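You operate a simulated robot arm through the tools that you are given. There is no shell and no other tool. Be economical: measure what you need, move in short steps, check, and stop when the job is done.

Carry out the task below with a simulated robot arm. There is one attempt and no reset: what you move stays moved.

JOB
Doff the wound core from the table winder into the small carton.
Fine: orange clip off its catch on to the table, chuck open, counter zeroed after.

It is judged by the outcome, as a careful person would: the job done as asked, and still so three seconds after it is handed in. It fails if anything else is knocked over, pushed out of place, dropped, spilled or broken.

ROBOT AND FRAMES
A 7-joint arm with a two-finger parallel gripper, fixed in place. Base frame: the origin is at the foot of the arm, x ahead of it, y to its left, z up; the work surface is at about z = 0.812. Readings come in m, degrees, newtons and seconds.
With the tool pointing down near the work surface it reaches from about 0.24 to 0.68 m from the base axis. Its first joint turns from -66.0 to 66.0 degrees. Payload 2.4 kg.
The TCP is the grasp point between the finger pads, 0.03 m short of the fingertips. In the tool frame z runs along the fingers and y along their closing line. Largest opening 0.094 m; finger width 0.028, thickness 0.01; the body of the gripper, 0.05 by 0.096 m, starts 0.055 m behind the TCP.
Orientation is that of the tool frame in the base frame, as a unit quaternion [x, y, z, w]. With the fingers straight down and closing along the base's y, the tool's x points along the base's -x, its y along +y and its z along -z.

CONTROLS
- The arm moves only by the tool arm_command. Its argument "deltas" is one flat list of numbers, 7 for each row, row after row: the turn, a rotation vector about the tool's x, y, z in units of 180 degrees (1.0 is 180 degrees), then the shift along the tool's x, y, z in units of 400 mm (1.0 is 400 mm), then the finger opening in m, from 0 to 0.094. In form: [ax, ay, az, tx, ty, tz, claw, ax, ay, az, tx, ty, tz, claw, ...]. A call has 1 to 10 rows; each row is the pose to reach, as a shift and turn from the pose commanded when the call began, along the tool's axes at that moment. A call with a number of a shift or a turn outside -1 to 1 is refused whole. Each row takes 0.2 s and may step no farther than 0.05 m and 8.6 degrees from the row before; otherwise, or with a gripper value out of range, the whole call is refused. A pose out of reach is approached as far as the arm can. The call stops where the force on the tool passes 40 N (or 10 N more than at its start, if that is more) or the arm is blocked; 0.2 s more then pass. Each finger travels about 0.153 m/s and halts on what it meets, pressing with about 31 N; the grip force reading is that of the motor and also rises with nothing between the fingers. The clock runs only during rows and for 0.2 s after the last one: add rows that repeat a pose to give the fingers time. It gives the time, the measured TCP pose, the force on the tool (base axes), the opening and the grip force at its end, in the units of the frame above (readings bear some noise), and new pictures: "pictures" is both (left out), scene, wrist or none.
- Cameras (640 x 400 px; columns grow to the right, rows downward): "scene" is fixed at [0.0546, 0.4751, 1.4413]; the picture's right is [-0.78, -0.63, 0.00], its down [-0.37, 0.46, -0.81] and it looks along [0.50, -0.63, -0.59] (base axes); focal length 214 px, centre (320, 200). "wrist" rides on the gripper at [-0.037, 0, -0.058] in the tool frame; the picture's right is [0.00, -1.00, 0.00], its down [0.97, 0.00, -0.24] and it looks along [0.24, 0.00, 0.97] (tool axes); focal length 218 px, centre (320, 200).
- locate(camera, pixels): for up to 12 pixels [column, row] of the newest picture of that camera ("zoom" is the newest enlarged one), the place [x, y, z] in the base frame of the surface seen there, good to about 0.002 m, but the place of the scene camera against the robot may be out by one fixed shift of up to 0.025 m in any direction. It takes no simulated time.
- zoom(camera, box): a new picture of the part [left, top, right, bottom] of that camera's present view, enlarged. It takes no simulated time.
- job_done(): hands the job in; it is judged then, once.

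Go step by step. Measure first, check grasps and placings, and put right what went wrong. The budget is 80 turns and 120 pictures, counting those below and the enlarged ones. Unless the task says otherwise, let go and move clear before handing in, and close with one line.

The tools are called after "Emit:" as a command line: name --argument value ..., lists and objects as JSON in quotes. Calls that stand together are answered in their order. arm_command: Moves the arm, as the interface text tells. Its arguments: {"type":"object","properties":{"deltas":{"type":"array"},"pictures":{"type":"string","enum":["both","scene","wrist","none"]}},"required":["deltas"]} The other tools are called the same way: locate (camera, pixels) gives the place of the surface under pixels of a picture; zoom (camera, box) takes an enlarged picture of a part of a camera's view; job_done () hands the job in.

At the start:

```text
time: 0.0
eef_pos: [0.3936, -0.0226, 1.2443]
tool_rot: [0.001, 1.0, -0.001, 0.0]
wrist_force: [1.1, 0.5, -0.6]
opening: 0.0937
finger_force: 0.1
```

scene: 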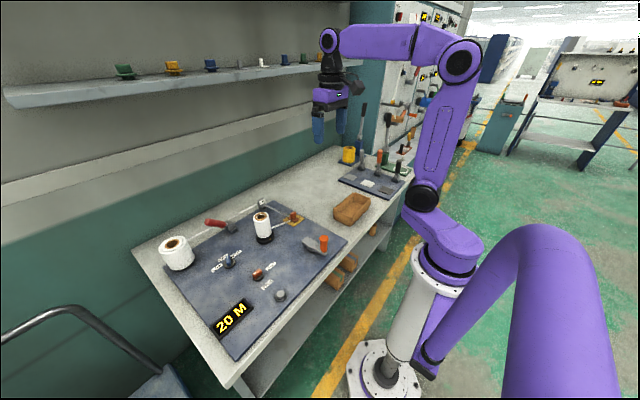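
wrist: 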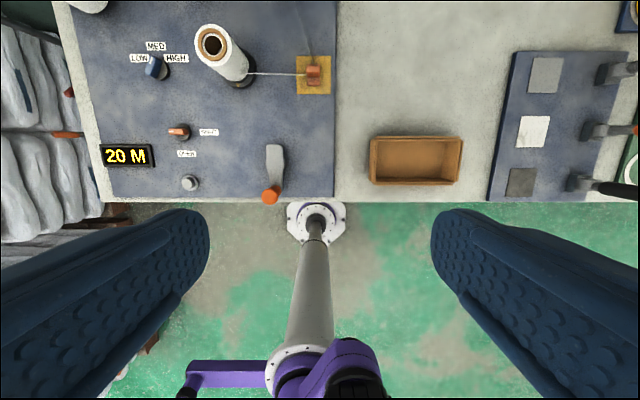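

The wrist view shows the winder panel with the wound core (about 222,55), an orange clip at (313,75), a lever with an orange knob (272,180), a dial, a red switch, a grey button and the carton (415,160). I'll enlarge these parts.

Emit:
zoom --camera "wrist" --box '[80, 0, 340, 205]'

Emit:
zoom --camera "scene" --box '[130, 180, 370, 360]'

Emit:
locate --camera "wrist" --pixels '[[213, 43], [240, 65], [313, 75], [301, 92], [272, 160], [270, 195], [180, 132], [190, 184], [152, 66], [415, 160], [372, 182], [460, 140]]'

```text
1.95 times, centred on (210, 102) of wrist
```

zoom: 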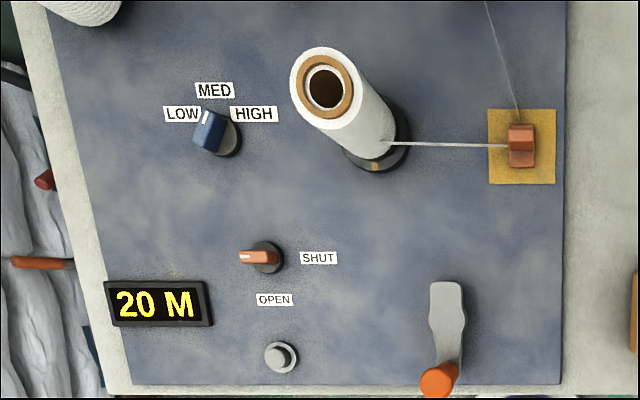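

```text
2.22 times, centred on (250, 270) of scene
```

zoom: 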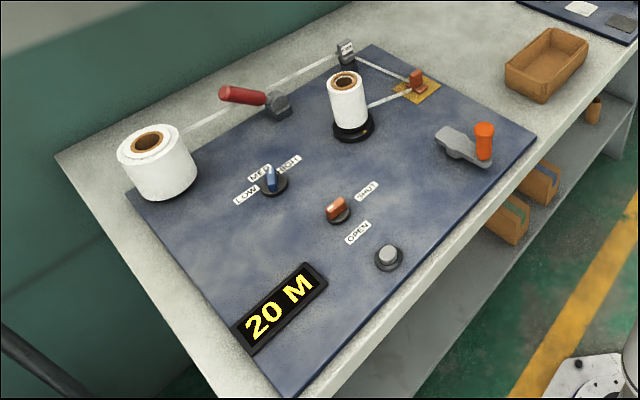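

```text
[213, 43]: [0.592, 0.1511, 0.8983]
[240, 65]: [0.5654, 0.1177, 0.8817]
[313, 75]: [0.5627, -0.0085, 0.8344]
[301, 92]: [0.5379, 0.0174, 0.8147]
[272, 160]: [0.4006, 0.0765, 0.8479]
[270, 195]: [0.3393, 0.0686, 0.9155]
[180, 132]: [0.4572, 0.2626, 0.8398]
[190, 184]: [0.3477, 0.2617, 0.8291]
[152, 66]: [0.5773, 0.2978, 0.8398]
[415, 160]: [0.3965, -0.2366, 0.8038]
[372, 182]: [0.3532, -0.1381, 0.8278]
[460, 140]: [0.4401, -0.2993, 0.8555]
```

The chuck knob is orange and labelled SHUT/OPEN, and the grey button is the counter reset. I'll move over the panel for a closer look.

Emit:
arm_command --deltas '[0, 0, 0, -0.065, 0.0717, 0.04, 0.094, 0, 0, 0, -0.13, 0.143, 0.08, 0.094, 0, 0, 0, -0.195, 0.215, 0.12, 0.094, 0, 0, 0, -0.26, 0.287, 0.16, 0.094, 0, 0, 0, -0.325, 0.358, 0.2, 0.094, 0, 0, 0, -0.39, 0.43, 0.24, 0.094, 0, 0, 0, -0.39, 0.43, 0.24, 0.094]'

```text
time: 1.6
eef_pos: [0.5507, 0.1487, 1.1485]
tool_rot: [0.0, 1.0, 0.0, 0.0]
wrist_force: [0.1, 0.2, 0.4]
opening: 0.094
finger_force: 0.1
```

scene: 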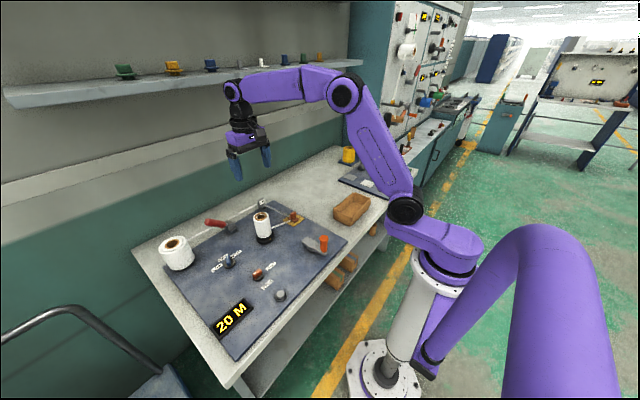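
wrist: 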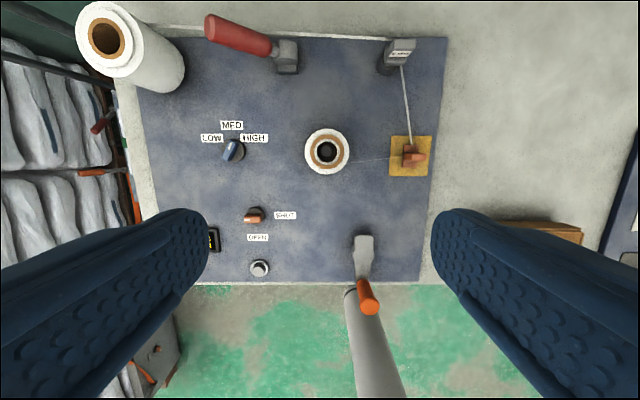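

Emit:
zoom --camera "wrist" --box '[190, 110, 310, 185]'

Emit:
zoom --camera "wrist" --box '[230, 190, 310, 290]'

Emit:
zoom --camera "wrist" --box '[300, 110, 440, 190]'

Emit:
locate --camera "wrist" --pixels '[[327, 134], [327, 170], [309, 152], [346, 152], [404, 156], [424, 156], [413, 146], [246, 215], [262, 215], [259, 267], [395, 172], [470, 160]]'

```text
5.33 times, centred on (250, 148) of wrist
```

zoom: 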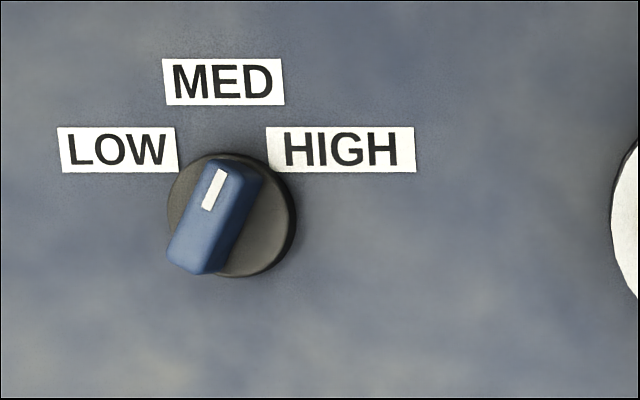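

```text
4.00 times, centred on (270, 240) of wrist
```

zoom: 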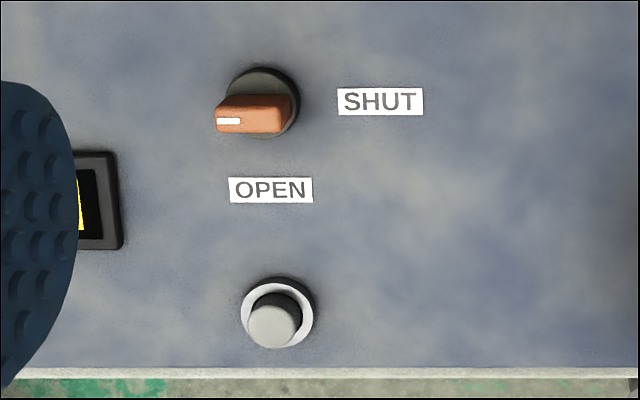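

```text
4.57 times, centred on (370, 150) of wrist
```

zoom: 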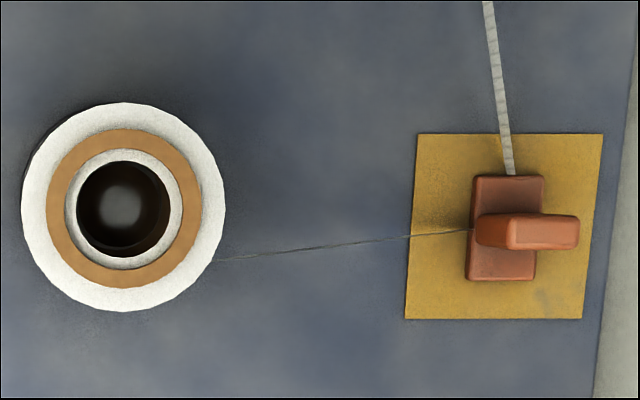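

```text
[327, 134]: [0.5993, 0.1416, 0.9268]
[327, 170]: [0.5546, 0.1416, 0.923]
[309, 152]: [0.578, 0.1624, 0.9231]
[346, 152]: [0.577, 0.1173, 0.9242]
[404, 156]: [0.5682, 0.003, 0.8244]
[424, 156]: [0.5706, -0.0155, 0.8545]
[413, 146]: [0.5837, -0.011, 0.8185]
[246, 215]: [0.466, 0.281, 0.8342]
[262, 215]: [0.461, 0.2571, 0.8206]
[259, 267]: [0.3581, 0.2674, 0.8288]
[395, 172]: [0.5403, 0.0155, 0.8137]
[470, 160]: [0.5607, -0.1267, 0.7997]
```

The knob's white mark (about 247,219) points to neither SHUT nor OPEN, so I need a better look. I'll also check the other controls.

Emit:
zoom --camera "scene" --box '[235, 250, 295, 305]'

Emit:
zoom --camera "wrist" --box '[370, 25, 430, 90]'

Emit:
zoom --camera "scene" --box '[240, 190, 350, 260]'

Emit:
zoom --camera "wrist" --box '[330, 220, 420, 330]'

```text
7.27 times, centred on (265, 278) of scene
```

zoom: 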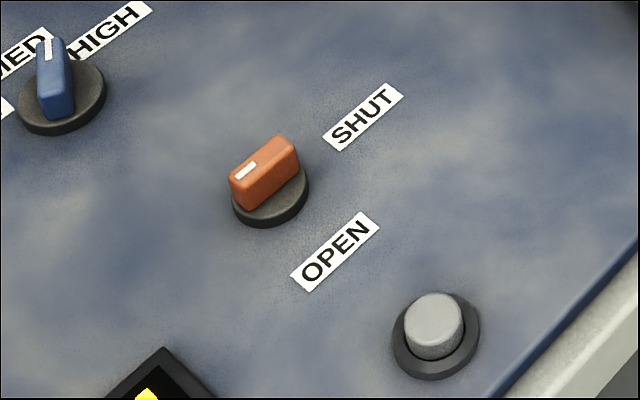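

```text
6.15 times, centred on (400, 58) of wrist
```

zoom: 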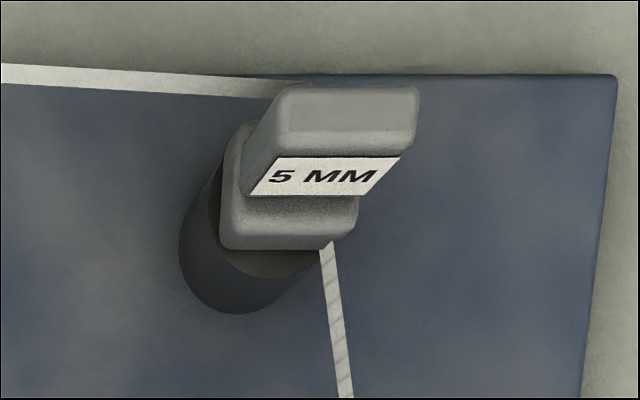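

```text
5.71 times, centred on (295, 225) of scene
```

zoom: 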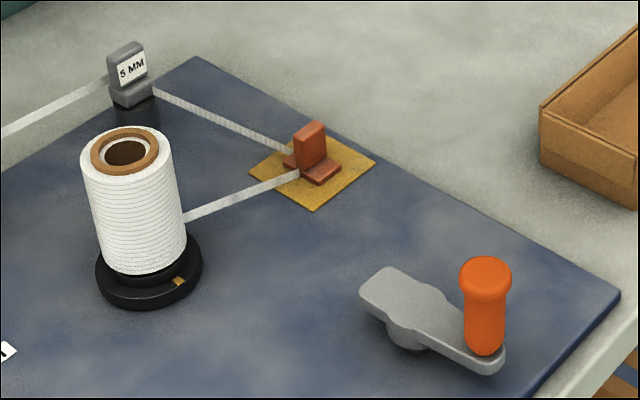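

```text
3.64 times, centred on (375, 275) of wrist
```

zoom: 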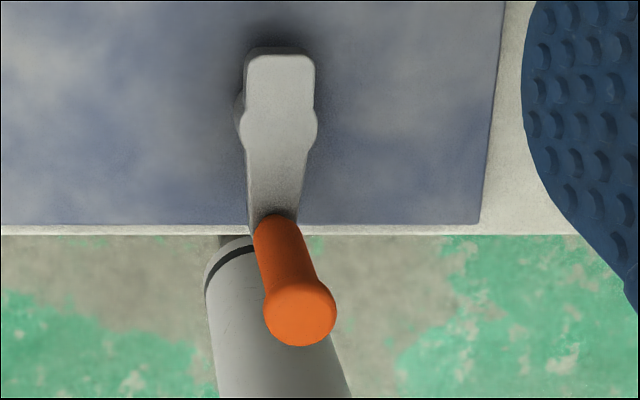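

The crank, knob and chuck are clear now. I'll measure the clip's fin and base in a tight enlargement, since I'll grip that first.

Emit:
zoom --camera "wrist" --box '[385, 130, 435, 180]'

Emit:
zoom --camera "scene" --box '[280, 205, 310, 230]'

```text
8.00 times, centred on (410, 155) of wrist
```

zoom: 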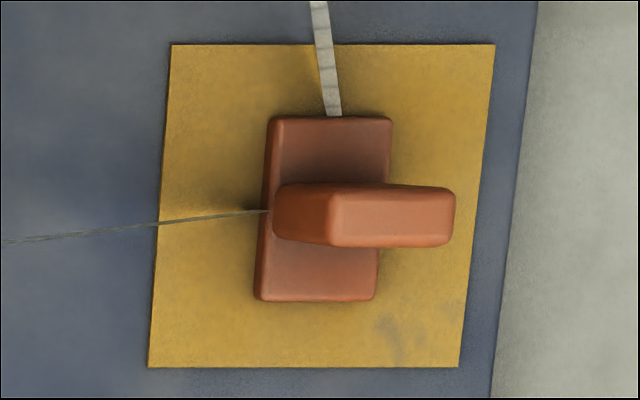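

```text
16.00 times, centred on (295, 218) of scene
```

zoom: 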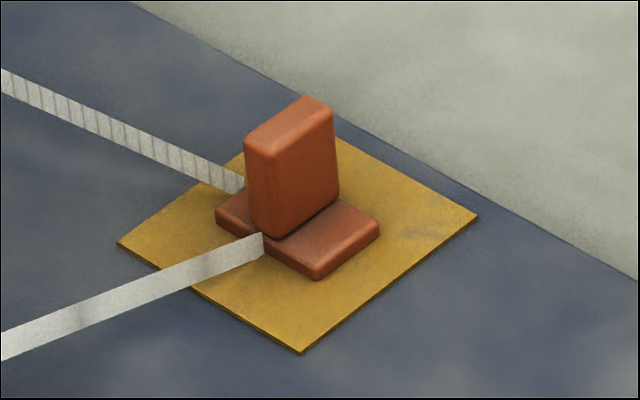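

I'll locate the fin top's corners and the base's corners in wrist pixels.

Emit:
locate --camera "wrist" --pixels '[[413, 155], [413, 159.5], [425.5, 155], [425.5, 159.5], [405, 146], [416.5, 146], [403.5, 166], [415.5, 166], [395, 140], [430, 174], [440, 174], [460, 174]]'

```text
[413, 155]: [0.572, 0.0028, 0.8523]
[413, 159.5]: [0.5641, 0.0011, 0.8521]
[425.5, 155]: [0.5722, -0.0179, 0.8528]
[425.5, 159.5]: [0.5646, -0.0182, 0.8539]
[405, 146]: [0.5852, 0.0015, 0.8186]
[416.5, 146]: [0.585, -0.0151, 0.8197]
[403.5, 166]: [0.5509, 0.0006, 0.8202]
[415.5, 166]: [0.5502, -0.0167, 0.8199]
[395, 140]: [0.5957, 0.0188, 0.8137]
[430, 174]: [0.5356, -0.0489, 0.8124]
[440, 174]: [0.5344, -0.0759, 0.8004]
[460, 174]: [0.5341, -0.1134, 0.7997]
```

The fin is centred near (0.568, -0.008), top at z 0.853, with its base top at 0.82; the panel is 0.813 and the bench 0.80. I'll go above it and part of the way down.

Emit:
arm_command --deltas '[0, 0, 0, -0.011, -0.098, 0, 0.06, 0, 0, 0, -0.022, -0.196, 0, 0.06, 0, 0, 0, -0.034, -0.294, 0, 0.06, 0, 0, 0, -0.045, -0.3925, 0, 0.06, 0, 0, 0, -0.045, -0.3925, 0.12, 0.06, 0, 0, 0, -0.045, -0.3925, 0.24, 0.06, 0, 0, 0, -0.045, -0.3925, 0.36, 0.06, 0, 0, 0, -0.045, -0.3925, 0.48, 0.06, 0, 0, 0, -0.045, -0.3925, 0.48, 0.06]'

```text
time: 3.6
eef_pos: [0.5676, -0.0078, 0.9557]
tool_rot: [0.0, 1.0, 0.0, 0.0]
wrist_force: [0.0, 0.0, 0.5]
opening: 0.0602
finger_force: 0.1
```

scene: 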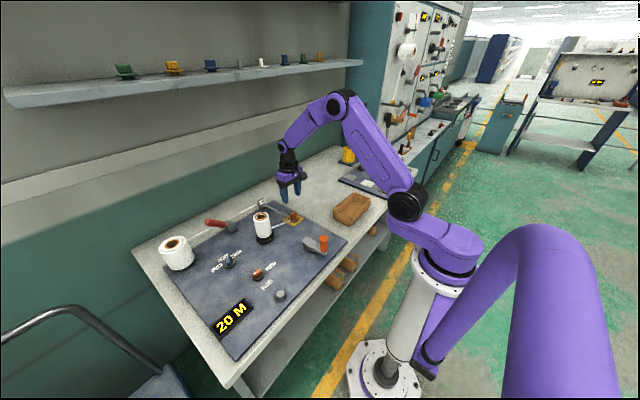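
wrist: 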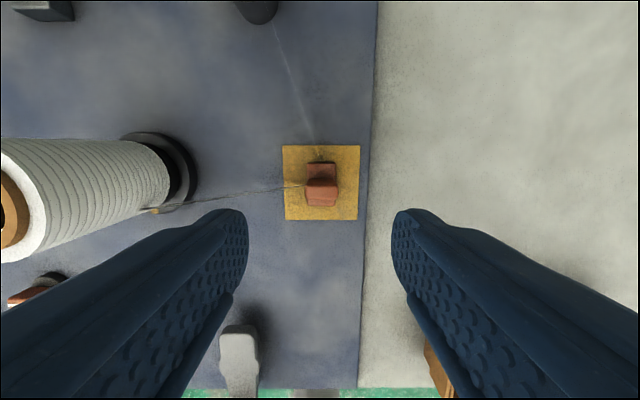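

The fin (322,185) is centred between the fingers at column 320. I'll descend to z 0.856 and close.

Emit:
arm_command --deltas '[0, 0, 0, 0, 0, 0.1, 0.06, 0, 0, 0, 0, 0, 0.2, 0.06, 0, 0, 0, 0, 0, 0.249, 0.06, 0, 0, 0, 0, 0, 0.249, 0.06, 0, 0, 0, 0, 0, 0.249, 0.012, 0, 0, 0, 0, 0, 0.249, 0.012, 0, 0, 0, 0, 0, 0.249, 0.012]'

```text
time: 5.2
eef_pos: [0.5686, -0.0064, 0.8577]
tool_rot: [0.0, 1.0, 0.0, 0.0]
wrist_force: [0.1, 0.3, 0.0]
opening: 0.0246
finger_force: 31.3
```

scene: 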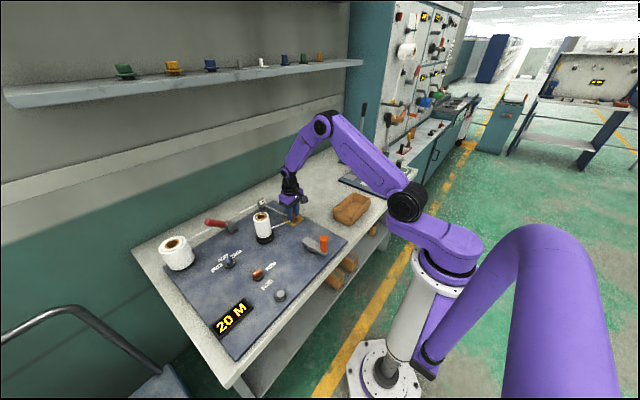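
wrist: 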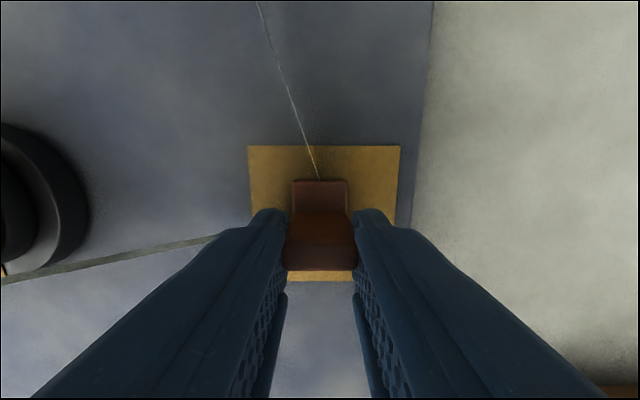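

Gripped at 24.6 mm on the fin (320,240). I'll lift 4 cm slowly and check.

Emit:
arm_command --deltas '[0, 0, 0, 0, 0, -0.025, 0.012, 0, 0, 0, 0, 0, -0.05, 0.012, 0, 0, 0, 0, 0, -0.1, 0.012]'

```text
time: 6.0
eef_pos: [0.5674, -0.0084, 0.8986]
tool_rot: [0.0, 1.0, 0.0, 0.0]
wrist_force: [-1.1, 0.8, 0.0]
opening: 0.0246
finger_force: 30.9
```

scene: 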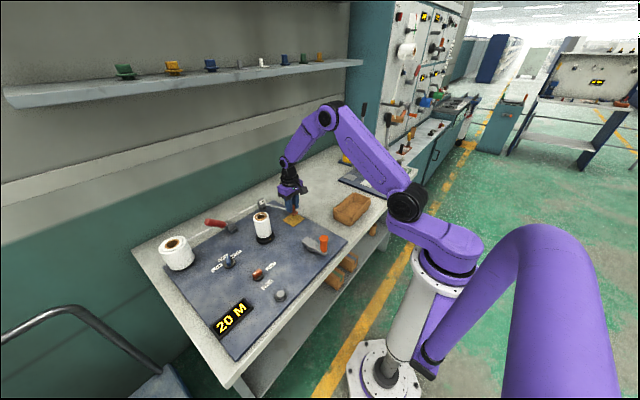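
wrist: 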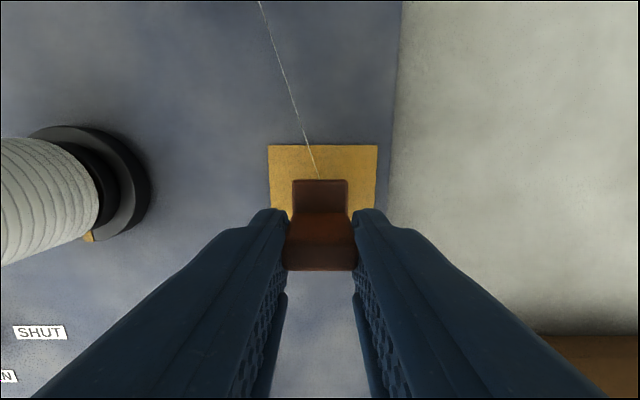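

The clip came off cleanly; the tail to the core is gone and the cord to the guide stays with the clip. I'll set it on the bare bench at about (0.568, -0.125).

Emit:
arm_command --deltas '[0, 0, 0, 0, -0.1, 0, 0.012, 0, 0, 0, 0, -0.2, 0, 0.012, 0, 0, 0, 0, -0.2925, 0, 0.012, 0, 0, 0, 0, -0.2925, 0.06, 0.012, 0, 0, 0, 0, -0.2925, 0.11, 0.012, 0, 0, 0, 0, -0.2925, 0.128, 0.012, 0, 0, 0, 0, -0.2925, 0.128, 0.012]'

```text
time: 7.6
eef_pos: [0.5673, -0.1248, 0.848]
tool_rot: [0.001, 1.0, 0.0, 0.0]
wrist_force: [-0.2, -0.4, -1.3]
opening: 0.0247
finger_force: 31.1
```

scene: 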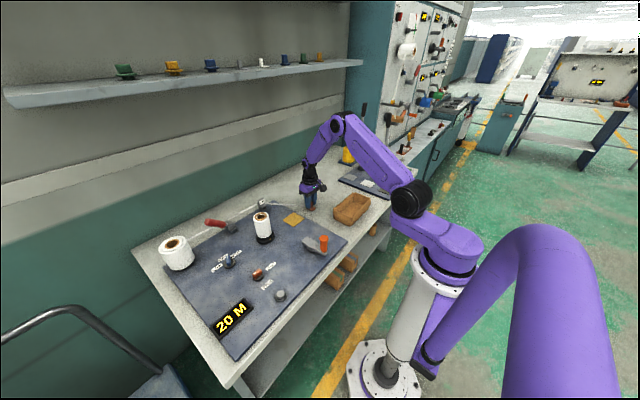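
wrist: 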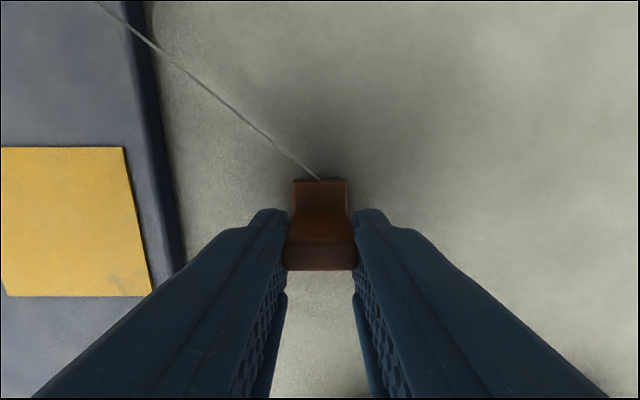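

Just above the bench. I'll lower in small steps until touch.

Emit:
arm_command --deltas '[0, 0, 0, 0, 0, 0.005, 0.012, 0, 0, 0, 0, 0, 0.0085, 0.012, 0, 0, 0, 0, 0, 0.0085, 0.012]' --pictures "none"

```text
time: 8.4
eef_pos: [0.5694, -0.1256, 0.8437]
tool_rot: [0.001, 1.0, 0.0, 0.002]
wrist_force: [-5.6, 1.1, 27.6]
opening: 0.0248
finger_force: 31.2
```

Contact is felt (27 N), so it's on the bench. I'll ease up a hair, release and rise.

Emit:
arm_command --deltas '[0, 0, 0, 0, 0, -0.003, 0.012, 0, 0, 0, 0, 0, -0.003, 0.05, 0, 0, 0, 0, 0, -0.003, 0.05, 0, 0, 0, 0, 0, -0.05, 0.05, 0, 0, 0, 0, 0, -0.15, 0.05, 0, 0, 0, 0, 0, -0.25, 0.05]'

```text
time: 9.8
eef_pos: [0.5678, -0.1258, 0.9426]
tool_rot: [0.001, 1.0, 0.0, -0.001]
wrist_force: [-0.6, 0.0, 0.6]
opening: 0.0501
finger_force: 0.2
```

scene: 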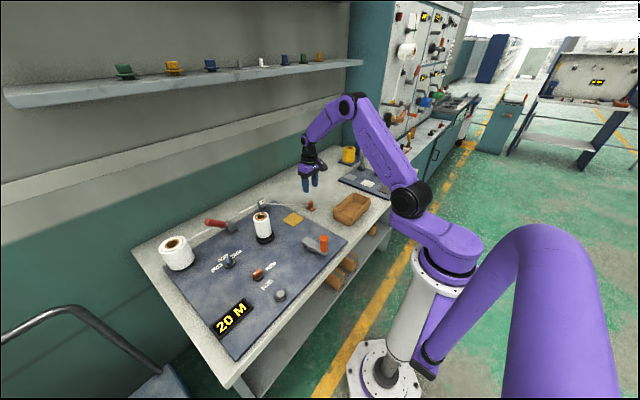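
wrist: 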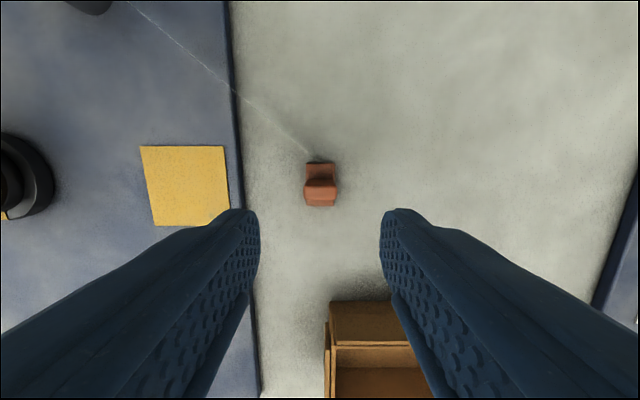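

The clip stands upright on the bench (320,185). Next I'll go over the chuck knob with the gripper above it to measure.

Emit:
arm_command --deltas '[0, 0, 0, 0.03, 0.0965, -0.05, 0.05, 0, 0, 0, 0.06, 0.193, -0.1, 0.05, 0, 0, 0, 0.09, 0.2895, -0.125, 0.05, 0, 0, 0, 0.12, 0.386, -0.15, 0.05, 0, 0, 0, 0.15, 0.4825, -0.175, 0.05, 0, 0, 0, 0.18, 0.579, -0.2, 0.05, 0, 0, 0, 0.21, 0.6755, -0.2, 0.05, 0, 0, 0, 0.24, 0.772, -0.2, 0.05, 0, 0, 0, 0.27, 0.8685, -0.2, 0.05, 0, 0, 0, 0.3, 0.965, -0.2, 0.05]' --pictures "wrist"

```text
time: 12.0
eef_pos: [0.4473, 0.2604, 1.023]
tool_rot: [0.0, 1.0, 0.0, 0.0]
wrist_force: [0.3, 0.2, 0.1]
opening: 0.0498
finger_force: 0.0
```

wrist: 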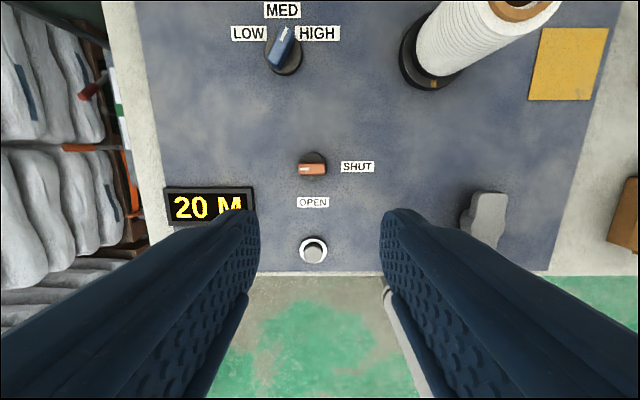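

Emit:
zoom --camera "wrist" --box '[270, 140, 390, 215]'

Emit:
locate --camera "wrist" --pixels '[[302, 169], [312, 169], [322, 169], [312, 166], [312, 172], [312, 154], [327, 162], [313, 251], [303, 251], [323, 251], [300, 160], [310, 180]]'

```text
5.33 times, centred on (330, 178) of wrist
```

zoom: 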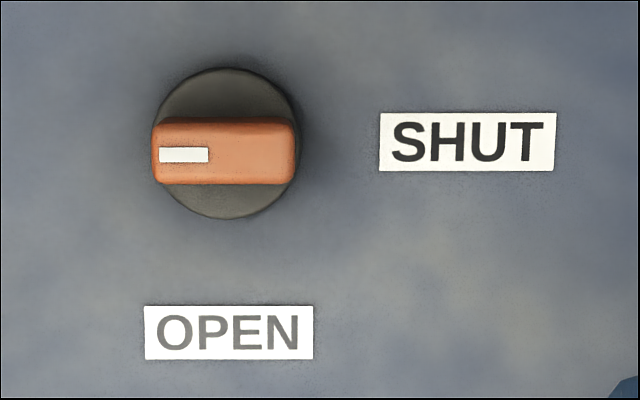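

```text
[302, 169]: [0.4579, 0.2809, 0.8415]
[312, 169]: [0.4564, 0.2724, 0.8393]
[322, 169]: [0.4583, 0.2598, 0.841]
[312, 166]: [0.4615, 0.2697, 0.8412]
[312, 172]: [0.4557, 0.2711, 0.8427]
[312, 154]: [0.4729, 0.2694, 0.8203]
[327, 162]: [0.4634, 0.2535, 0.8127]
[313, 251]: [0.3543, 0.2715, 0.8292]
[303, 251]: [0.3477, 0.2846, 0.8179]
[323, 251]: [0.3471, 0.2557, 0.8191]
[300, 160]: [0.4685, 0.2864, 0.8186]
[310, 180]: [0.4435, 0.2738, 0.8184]
```

The knob bar is about 28 mm along y and 11 mm along x, centred at (0.4585, 0.270) with its top at 0.841; the mark end is at +y. I'll turn the gripper 90° to grip across its thin sides.

Emit:
arm_command --deltas '[0, 0, 0.045, -0.027, 0.024, 0, 0.05, 0, 0, 0.09, -0.027, 0.024, 0, 0.05, 0, 0, 0.135, -0.027, 0.024, 0.0, 0.05, 0, 0, 0.18, -0.027, 0.024, 0.0, 0.05, 0, 0, 0.225, -0.027, 0.024, 0, 0.05, 0, 0, 0.27, -0.027, 0.024, 0, 0.05, 0, 0, 0.315, -0.027, 0.024, 0, 0.05, 0, 0, 0.36, -0.027, 0.024, 0, 0.05, 0, 0, 0.405, -0.027, 0.024, 0, 0.05, 0, 0, 0.45, -0.027, 0.024, 0, 0.05]' --pictures "none"

Emit:
arm_command --deltas '[0, 0, 0.025, 0, 0, 0, 0.04, 0, 0, 0.05, 0, 0, 0.1, 0.04, 0, 0, 0.05, 0, 0, 0.2, 0.04, 0, 0, 0.05, 0, 0, 0.25, 0.04, 0, 0, 0.05, 0, 0, 0.25, 0.04]'

```text
time: 14.2
eef_pos: [0.4591, 0.2702, 1.0231]
tool_rot: [0.65, 0.76, 0.001, 0.0]
wrist_force: [0.3, -0.1, 0.7]
opening: 0.0501
finger_force: 0.2
```

```text
time: 15.4
eef_pos: [0.4579, 0.2718, 0.922]
tool_rot: [0.707, 0.708, 0.0, -0.001]
wrist_force: [0.1, -0.6, -1.1]
opening: 0.0398
finger_force: 0.1
```

scene: 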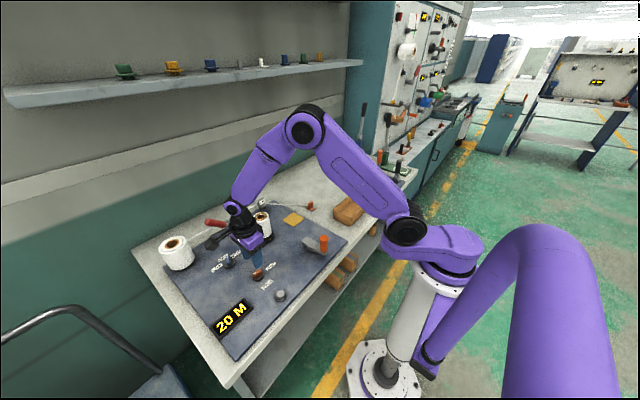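
wrist: 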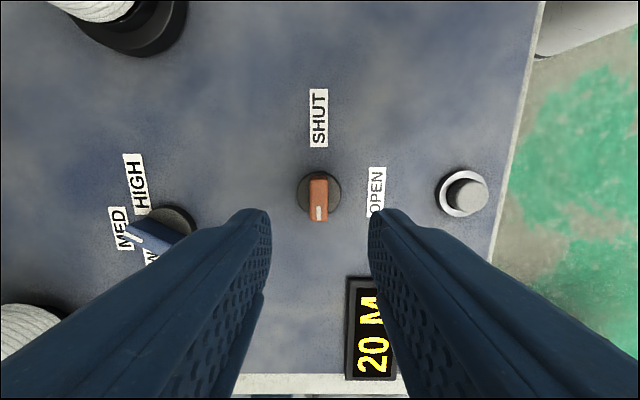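

The bar (318,200) is centred between the fingers. I'll descend to TCP 0.854 (tips just above the knob's disc) and close.

Emit:
arm_command --deltas '[0, 0, 0, 0, 0, 0.08, 0.04, 0, 0, 0, 0, 0, 0.15, 0.04, 0, 0, 0, 0, 0, 0.171, 0.04, 0, 0, 0, 0, 0, 0.171, 0.005, 0, 0, 0, 0, 0, 0.171, 0.005, 0, 0, 0, 0, 0, 0.171, 0.005]' --pictures "wrist"

```text
time: 16.8
eef_pos: [0.4602, 0.2709, 0.854]
tool_rot: [0.707, 0.707, 0.001, 0.0]
wrist_force: [5.6, 0.1, -6.0]
opening: 0.0127
finger_force: 44.8
```

wrist: 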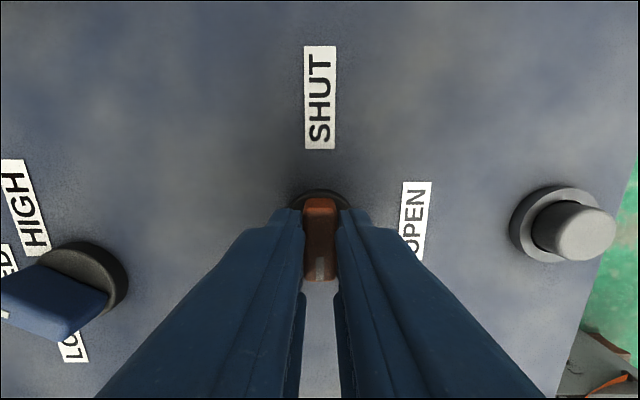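

Gripped at 12.7 mm. I'll try a gentle 16° turn that brings the mark towards OPEN (counter-clockwise from above) and see whether the knob follows.

Emit:
arm_command --deltas '[0, 0, -0.03, 0, 0, 0, 0.005, 0, 0, -0.06, 0, 0, 0, 0.005, 0, 0, -0.09, 0, 0, 0, 0.005]' --pictures "wrist"

```text
time: 17.6
eef_pos: [0.4594, 0.2714, 0.8547]
tool_rot: [0.6, 0.8, 0.001, 0.0]
wrist_force: [12.2, 3.2, -15.7]
opening: 0.0128
finger_force: 45.0
```

wrist: 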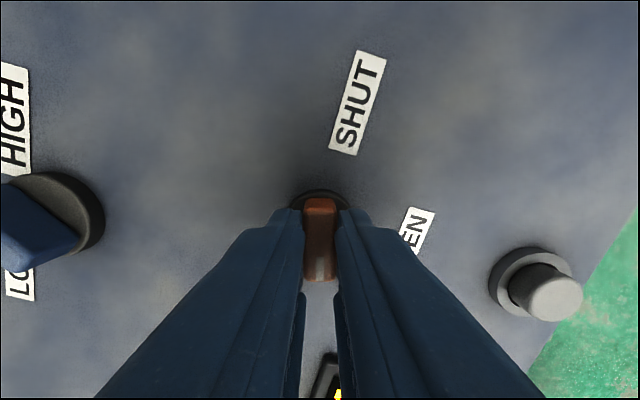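

The knob turns with the gripper. I'll continue to the full 90°.

Emit:
arm_command --deltas '[0, 0, -0.041, 0, 0, 0, 0.005, 0, 0, -0.082, 0, 0, 0, 0.005, 0, 0, -0.123, 0, 0, 0, 0.005, 0, 0, -0.164, 0, 0, 0, 0.005, 0, 0, -0.205, 0, 0, 0, 0.005, 0, 0, -0.246, 0, 0, 0, 0.005, 0, 0, -0.287, 0, 0, 0, 0.005, 0, 0, -0.328, 0, 0, 0, 0.005, 0, 0, -0.369, 0, 0, 0, 0.005, 0, 0, -0.41, 0, 0, 0, 0.005]'

```text
time: 19.8
eef_pos: [0.46, 0.2698, 0.8542]
tool_rot: [-0.001, 1.0, -0.001, 0.0]
wrist_force: [6.1, -2.2, -14.2]
opening: 0.0127
finger_force: 44.7
```

scene: 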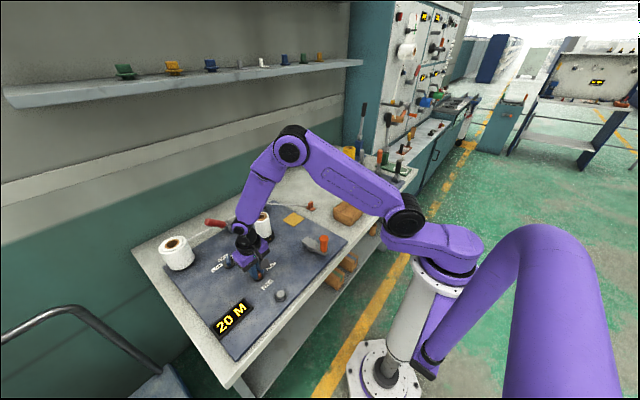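
wrist: 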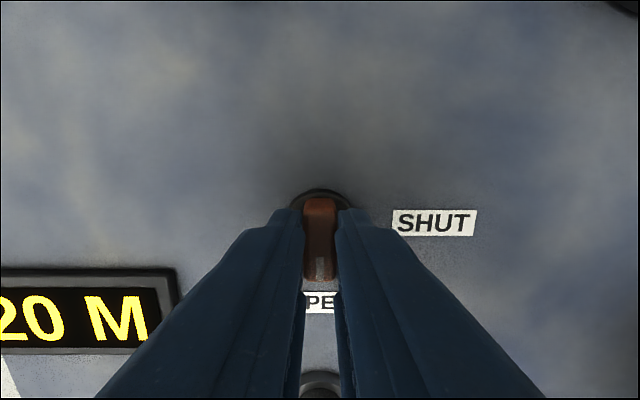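

The mark (320,265) now points at OPEN. I'll release, rise and check.

Emit:
arm_command --deltas '[0, 0, 0, 0, 0, 0, 0.04, 0, 0, 0, 0, 0, 0, 0.04, 0, 0, 0, 0, 0, -0.1, 0.05, 0, 0, 0, 0, 0, -0.2, 0.06, 0, 0, 0, 0, 0, -0.3, 0.08, 0, 0, 0, 0, 0, -0.42, 0.09]'

Emit:
zoom --camera "wrist" --box '[250, 0, 490, 220]'

```text
time: 21.2
eef_pos: [0.4584, 0.2699, 1.0247]
tool_rot: [0.0, 1.0, -0.001, 0.0]
wrist_force: [-0.6, 0.4, 0.2]
opening: 0.0899
finger_force: 0.0
```

scene: 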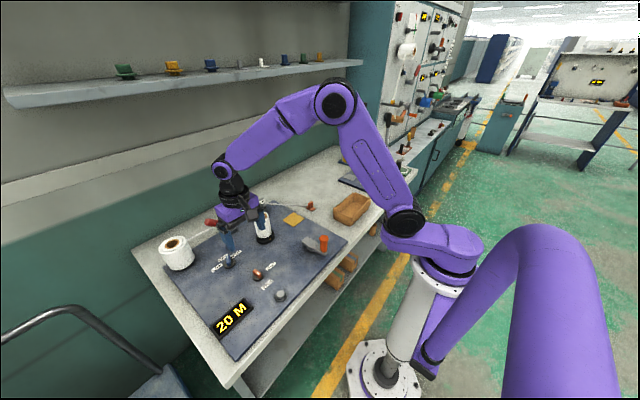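
wrist: 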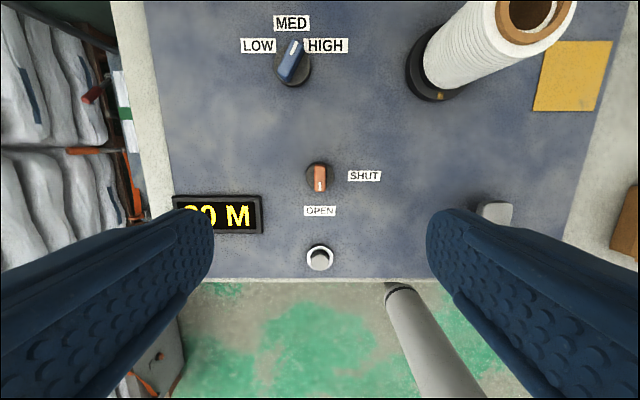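

```text
1.82 times, centred on (370, 110) of wrist
```

zoom: 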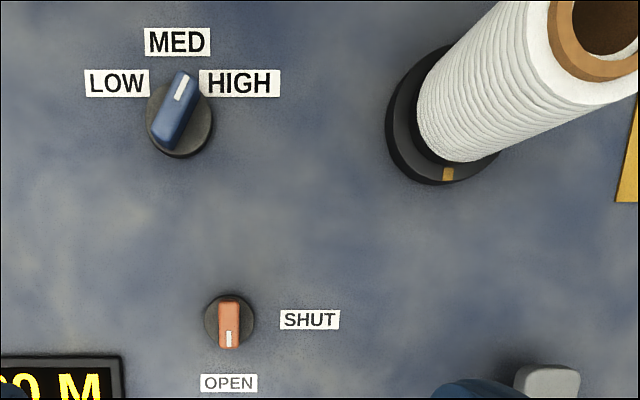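

The knob stays at OPEN. Now I'll move above the core at (0.577, 0.140).

Emit:
arm_command --deltas '[0, 0, 0, -0.074, -0.081, 0, 0.09, 0, 0, 0, -0.148, -0.1625, 0, 0.09, 0, 0, 0, -0.222, -0.244, 0, 0.09, 0, 0, 0, -0.296, -0.325, 0, 0.09, 0, 0, 0, -0.296, -0.325, 0, 0.09]' --pictures "wrist"

Emit:
locate --camera "wrist" --pixels '[[320, 130], [290, 165], [350, 165], [320, 205], [320, 165]]'

```text
time: 22.4
eef_pos: [0.5777, 0.1395, 1.0231]
tool_rot: [0.0, 1.0, 0.0, 0.0]
wrist_force: [-0.3, -0.5, -0.9]
opening: 0.09
finger_force: 0.1
```

wrist: 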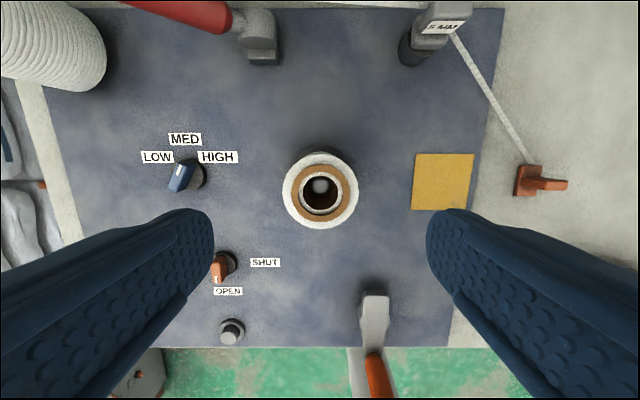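

```text
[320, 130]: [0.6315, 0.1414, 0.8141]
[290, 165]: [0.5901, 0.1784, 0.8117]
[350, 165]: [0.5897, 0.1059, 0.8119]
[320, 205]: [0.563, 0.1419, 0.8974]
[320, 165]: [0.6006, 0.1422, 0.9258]
```

The core ring (320,190) is centred between the fingers. I'll descend to TCP z 0.908 and close.

Emit:
arm_command --deltas '[0, 0, 0, 0, 0.0025, 0.1, 0.09, 0, 0, 0, 0, 0.0025, 0.2, 0.09, 0, 0, 0, 0, 0.0025, 0.2875, 0.09, 0, 0, 0, 0, 0.0025, 0.2875, 0.09, 0, 0, 0, 0, 0.0025, 0.2875, 0.03, 0, 0, 0, 0, 0.0025, 0.2875, 0.03, 0, 0, 0, 0, 0.0025, 0.2875, 0.03]'

```text
time: 24.0
eef_pos: [0.5776, 0.1426, 0.9089]
tool_rot: [0.0, 1.0, -0.001, 0.0]
wrist_force: [0.5, 0.1, -0.6]
opening: 0.0418
finger_force: 31.3
```

scene: 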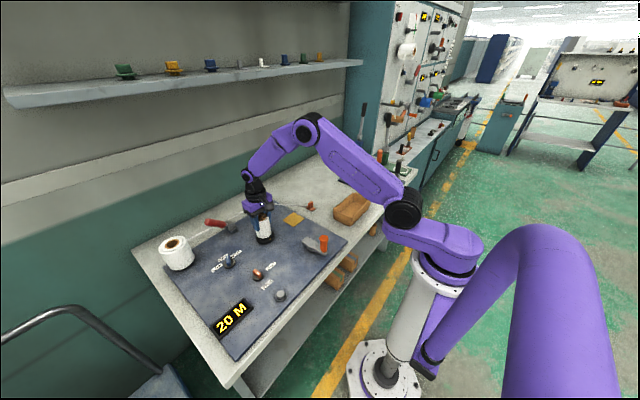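
wrist: 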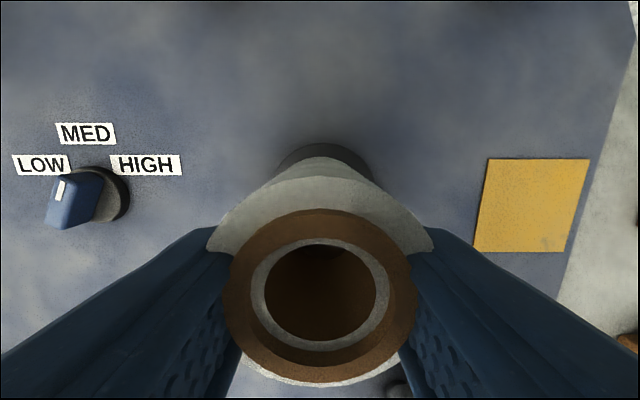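

Gripped at 41.8 mm on the wound core. I'll lift slowly and watch the force.

Emit:
arm_command --deltas '[0, 0, 0, 0, 0, -0.0125, 0.03, 0, 0, 0, 0, 0, -0.025, 0.03, 0, 0, 0, 0, 0, -0.05, 0.03, 0, 0, 0, 0, 0, -0.075, 0.03]' --pictures "wrist"

```text
time: 25.0
eef_pos: [0.5775, 0.1414, 0.9392]
tool_rot: [0.0, 1.0, 0.0, 0.0]
wrist_force: [0.4, -0.7, -1.5]
opening: 0.042
finger_force: 31.4
```

wrist: 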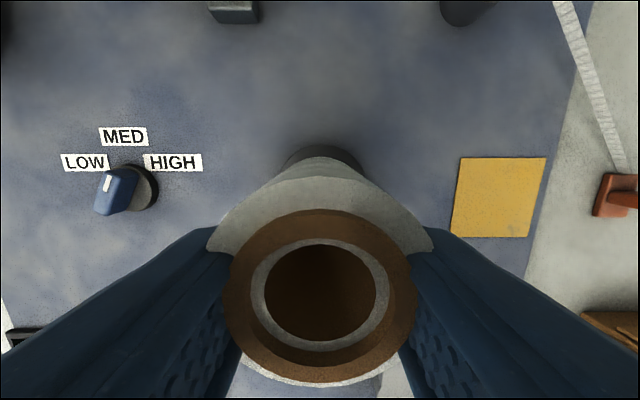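

Sliding up freely with almost no force. I'll lift another 13 cm and look from the scene camera.

Emit:
arm_command --deltas '[0, 0, 0, 0, 0, -0.08, 0.03, 0, 0, 0, 0, 0, -0.16, 0.03, 0, 0, 0, 0, 0, -0.24, 0.03, 0, 0, 0, 0, 0, -0.325, 0.03]' --pictures "scene"

Emit:
zoom --camera "scene" --box '[210, 150, 400, 270]'

```text
time: 26.0
eef_pos: [0.5775, 0.1423, 1.0686]
tool_rot: [0.001, 1.0, 0.001, 0.0]
wrist_force: [0.5, -0.8, -1.2]
opening: 0.0422
finger_force: 31.1
```

scene: 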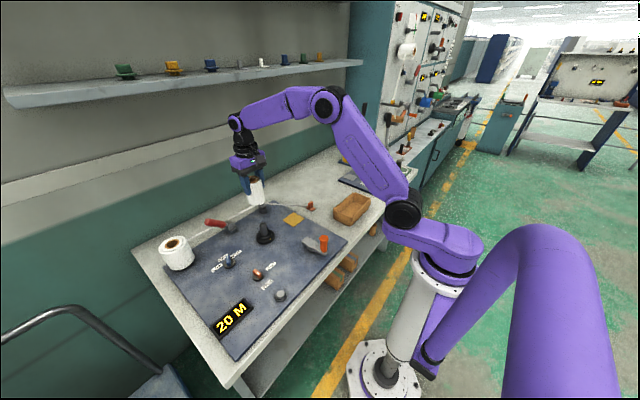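

```text
3.33 times, centred on (305, 210) of scene
```

zoom: 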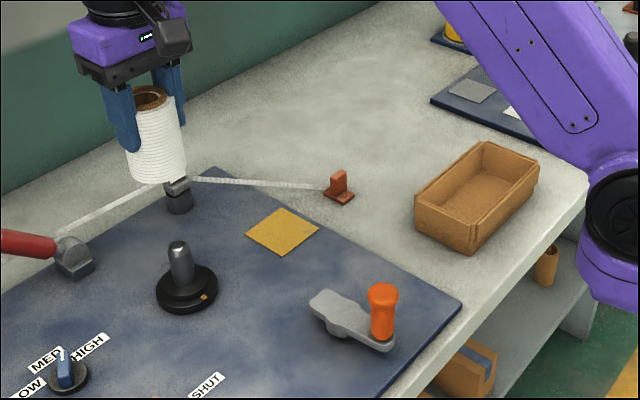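

The core is off the arbor. I'll measure the core's length and the carton's rim and floor in the enlarged picture.

Emit:
locate --camera "zoom" --pixels '[[150, 110], [160, 181], [178, 242], [195, 285], [417, 195], [467, 228], [484, 145], [536, 162], [470, 200], [505, 180], [350, 300], [600, 170]]'

```text
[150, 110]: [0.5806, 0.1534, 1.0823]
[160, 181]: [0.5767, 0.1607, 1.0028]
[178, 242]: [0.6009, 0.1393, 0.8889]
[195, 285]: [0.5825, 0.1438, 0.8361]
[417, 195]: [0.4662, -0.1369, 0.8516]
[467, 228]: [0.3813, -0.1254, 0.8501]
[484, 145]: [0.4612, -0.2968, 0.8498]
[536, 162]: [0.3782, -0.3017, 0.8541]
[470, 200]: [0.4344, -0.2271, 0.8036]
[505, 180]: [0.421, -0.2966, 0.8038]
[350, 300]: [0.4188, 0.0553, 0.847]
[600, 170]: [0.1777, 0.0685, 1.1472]
```

The carton is about x 0.36–0.445, y -0.14 to -0.30 with its floor at 0.804; the core hangs about 0.073 below the TCP. I'll move over the carton at this height.

Emit:
arm_command --deltas '[0, 0, 0, 0.0493, -0.1005, 0, 0.03, 0, 0, 0, 0.0987, -0.201, 0, 0.03, 0, 0, 0, 0.148, -0.3015, 0, 0.03, 0, 0, 0, 0.1973, -0.402, 0, 0.03, 0, 0, 0, 0.2467, -0.5025, 0, 0.03, 0, 0, 0, 0.296, -0.603, 0, 0.03, 0, 0, 0, 0.345, -0.704, 0, 0.03, 0, 0, 0, 0.3947, -0.8045, 0, 0.03, 0, 0, 0, 0.444, -0.905, 0, 0.03, 0, 0, 0, 0.444, -0.905, 0, 0.03]'

```text
time: 28.2
eef_pos: [0.399, -0.2218, 1.068]
tool_rot: [0.0, 1.0, 0.0, 0.0]
wrist_force: [0.5, 0.0, -0.9]
opening: 0.042
finger_force: 31.5
```

scene: 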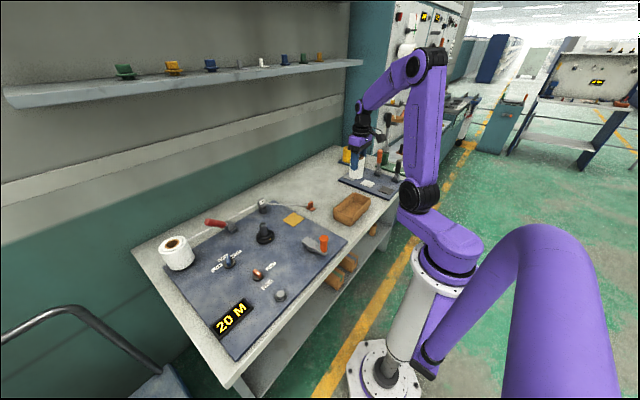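
wrist: 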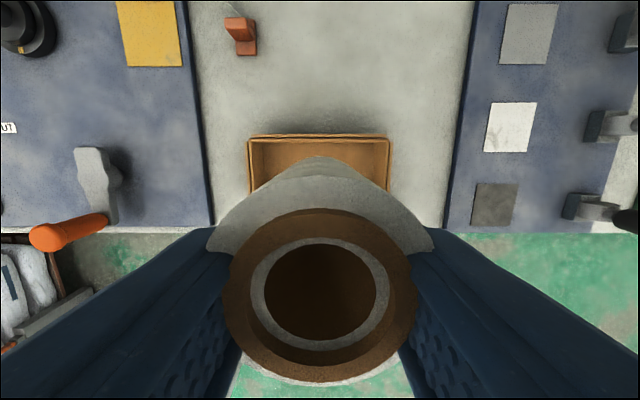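

Emit:
locate --camera "wrist" --pixels '[[250, 137], [386, 137], [318, 136], [249, 170], [388, 170], [318, 150], [260, 165], [376, 165], [249, 188], [388, 188]]'

Emit:
zoom --camera "wrist" --box '[220, 115, 420, 225]'

```text
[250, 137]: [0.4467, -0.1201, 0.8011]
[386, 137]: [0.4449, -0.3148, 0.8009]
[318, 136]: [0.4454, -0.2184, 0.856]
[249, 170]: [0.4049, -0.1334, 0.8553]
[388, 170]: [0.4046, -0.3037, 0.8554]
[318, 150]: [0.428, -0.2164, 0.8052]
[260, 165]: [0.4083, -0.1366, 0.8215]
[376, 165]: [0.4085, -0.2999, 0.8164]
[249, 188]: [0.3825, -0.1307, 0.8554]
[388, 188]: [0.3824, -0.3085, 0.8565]
```

```text
3.20 times, centred on (320, 170) of wrist
```

zoom: 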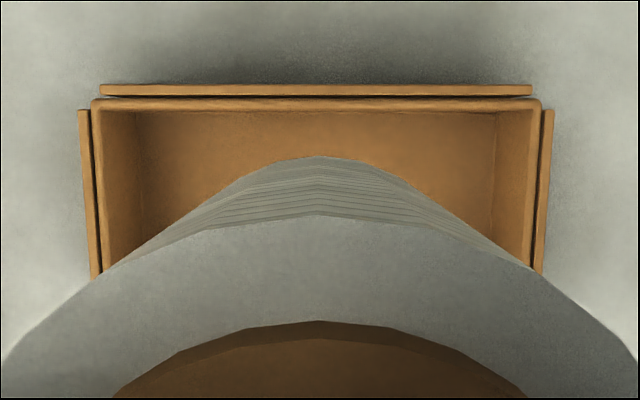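

The carton's centre is about (0.402, -0.219), and the core is aligned with it to 2 mm. I'll descend to just above its floor.

Emit:
arm_command --deltas '[0, 0, 0, -0.006, 0.002, 0.09, 0.03, 0, 0, 0, -0.006, 0.002, 0.18, 0.03, 0, 0, 0, -0.006, 0.002, 0.27, 0.03, 0, 0, 0, -0.006, 0.002, 0.35, 0.03, 0, 0, 0, -0.006, 0.002, 0.4, 0.03, 0, 0, 0, -0.006, 0.002, 0.44, 0.03, 0, 0, 0, -0.006, 0.002, 0.44, 0.03]'

Emit:
zoom --camera "scene" --box '[310, 150, 410, 235]'

```text
time: 29.8
eef_pos: [0.4013, -0.2199, 0.8905]
tool_rot: [0.0, 1.0, -0.001, 0.001]
wrist_force: [-1.3, -0.1, 0.0]
opening: 0.0419
finger_force: 30.9
```

scene: 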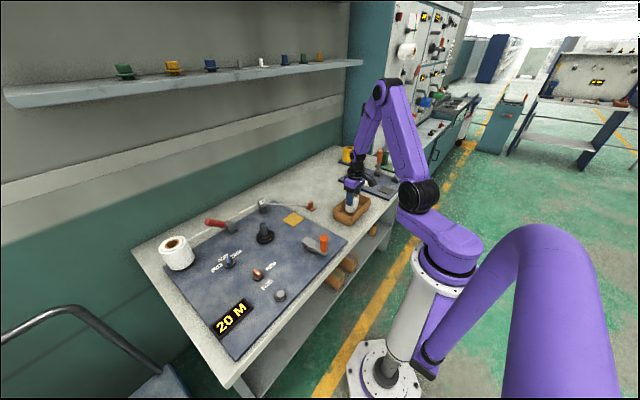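
wrist: 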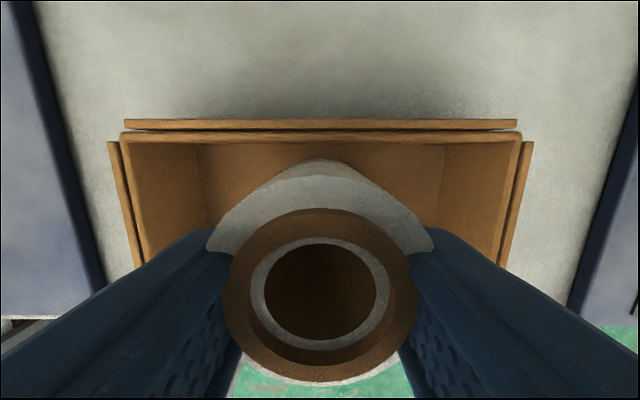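

```text
4.71 times, centred on (360, 192) of scene
```

zoom: 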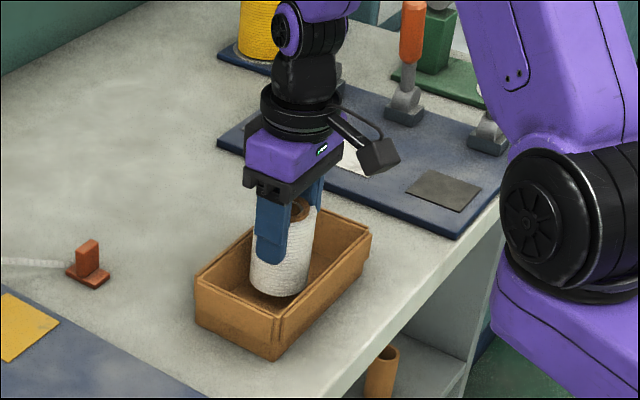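

The core is inside the carton, near its floor. I'll lower in 2 mm steps to about where contact is expected.

Emit:
arm_command --deltas '[0, 0, 0, 0, 0, 0.005, 0.03, 0, 0, 0, 0, 0, 0.01, 0.03, 0, 0, 0, 0, 0, 0.015, 0.03, 0, 0, 0, 0, 0, 0.02, 0.03]' --pictures "none"

```text
time: 30.8
eef_pos: [0.402, -0.2193, 0.8835]
tool_rot: [0.0, 1.0, 0.0, -0.001]
wrist_force: [0.1, 0.2, 0.6]
opening: 0.042
finger_force: 31.0
```

Emit:
arm_command --deltas '[0, 0, 0, 0, 0, 0.004, 0.03, 0, 0, 0, 0, 0, 0.008, 0.03, 0, 0, 0, 0, 0, 0.012, 0.03, 0, 0, 0, 0, 0, 0.012, 0.03]' --pictures "none"

```text
time: 31.8
eef_pos: [0.4027, -0.2193, 0.8782]
tool_rot: [0.0, 1.0, -0.001, -0.001]
wrist_force: [0.0, -0.9, 0.2]
opening: 0.0419
finger_force: 31.5
```

Emit:
arm_command --deltas '[0, 0, 0, 0, 0, 0.003, 0.03, 0, 0, 0, 0, 0, 0.006, 0.03, 0, 0, 0, 0, 0, 0.009, 0.03, 0, 0, 0, 0, 0, 0.009, 0.03]' --pictures "none"

```text
time: 32.8
eef_pos: [0.4027, -0.2203, 0.8754]
tool_rot: [0.0, 1.0, -0.001, 0.001]
wrist_force: [-2.7, 3.6, 23.9]
opening: 0.0421
finger_force: 30.6
```

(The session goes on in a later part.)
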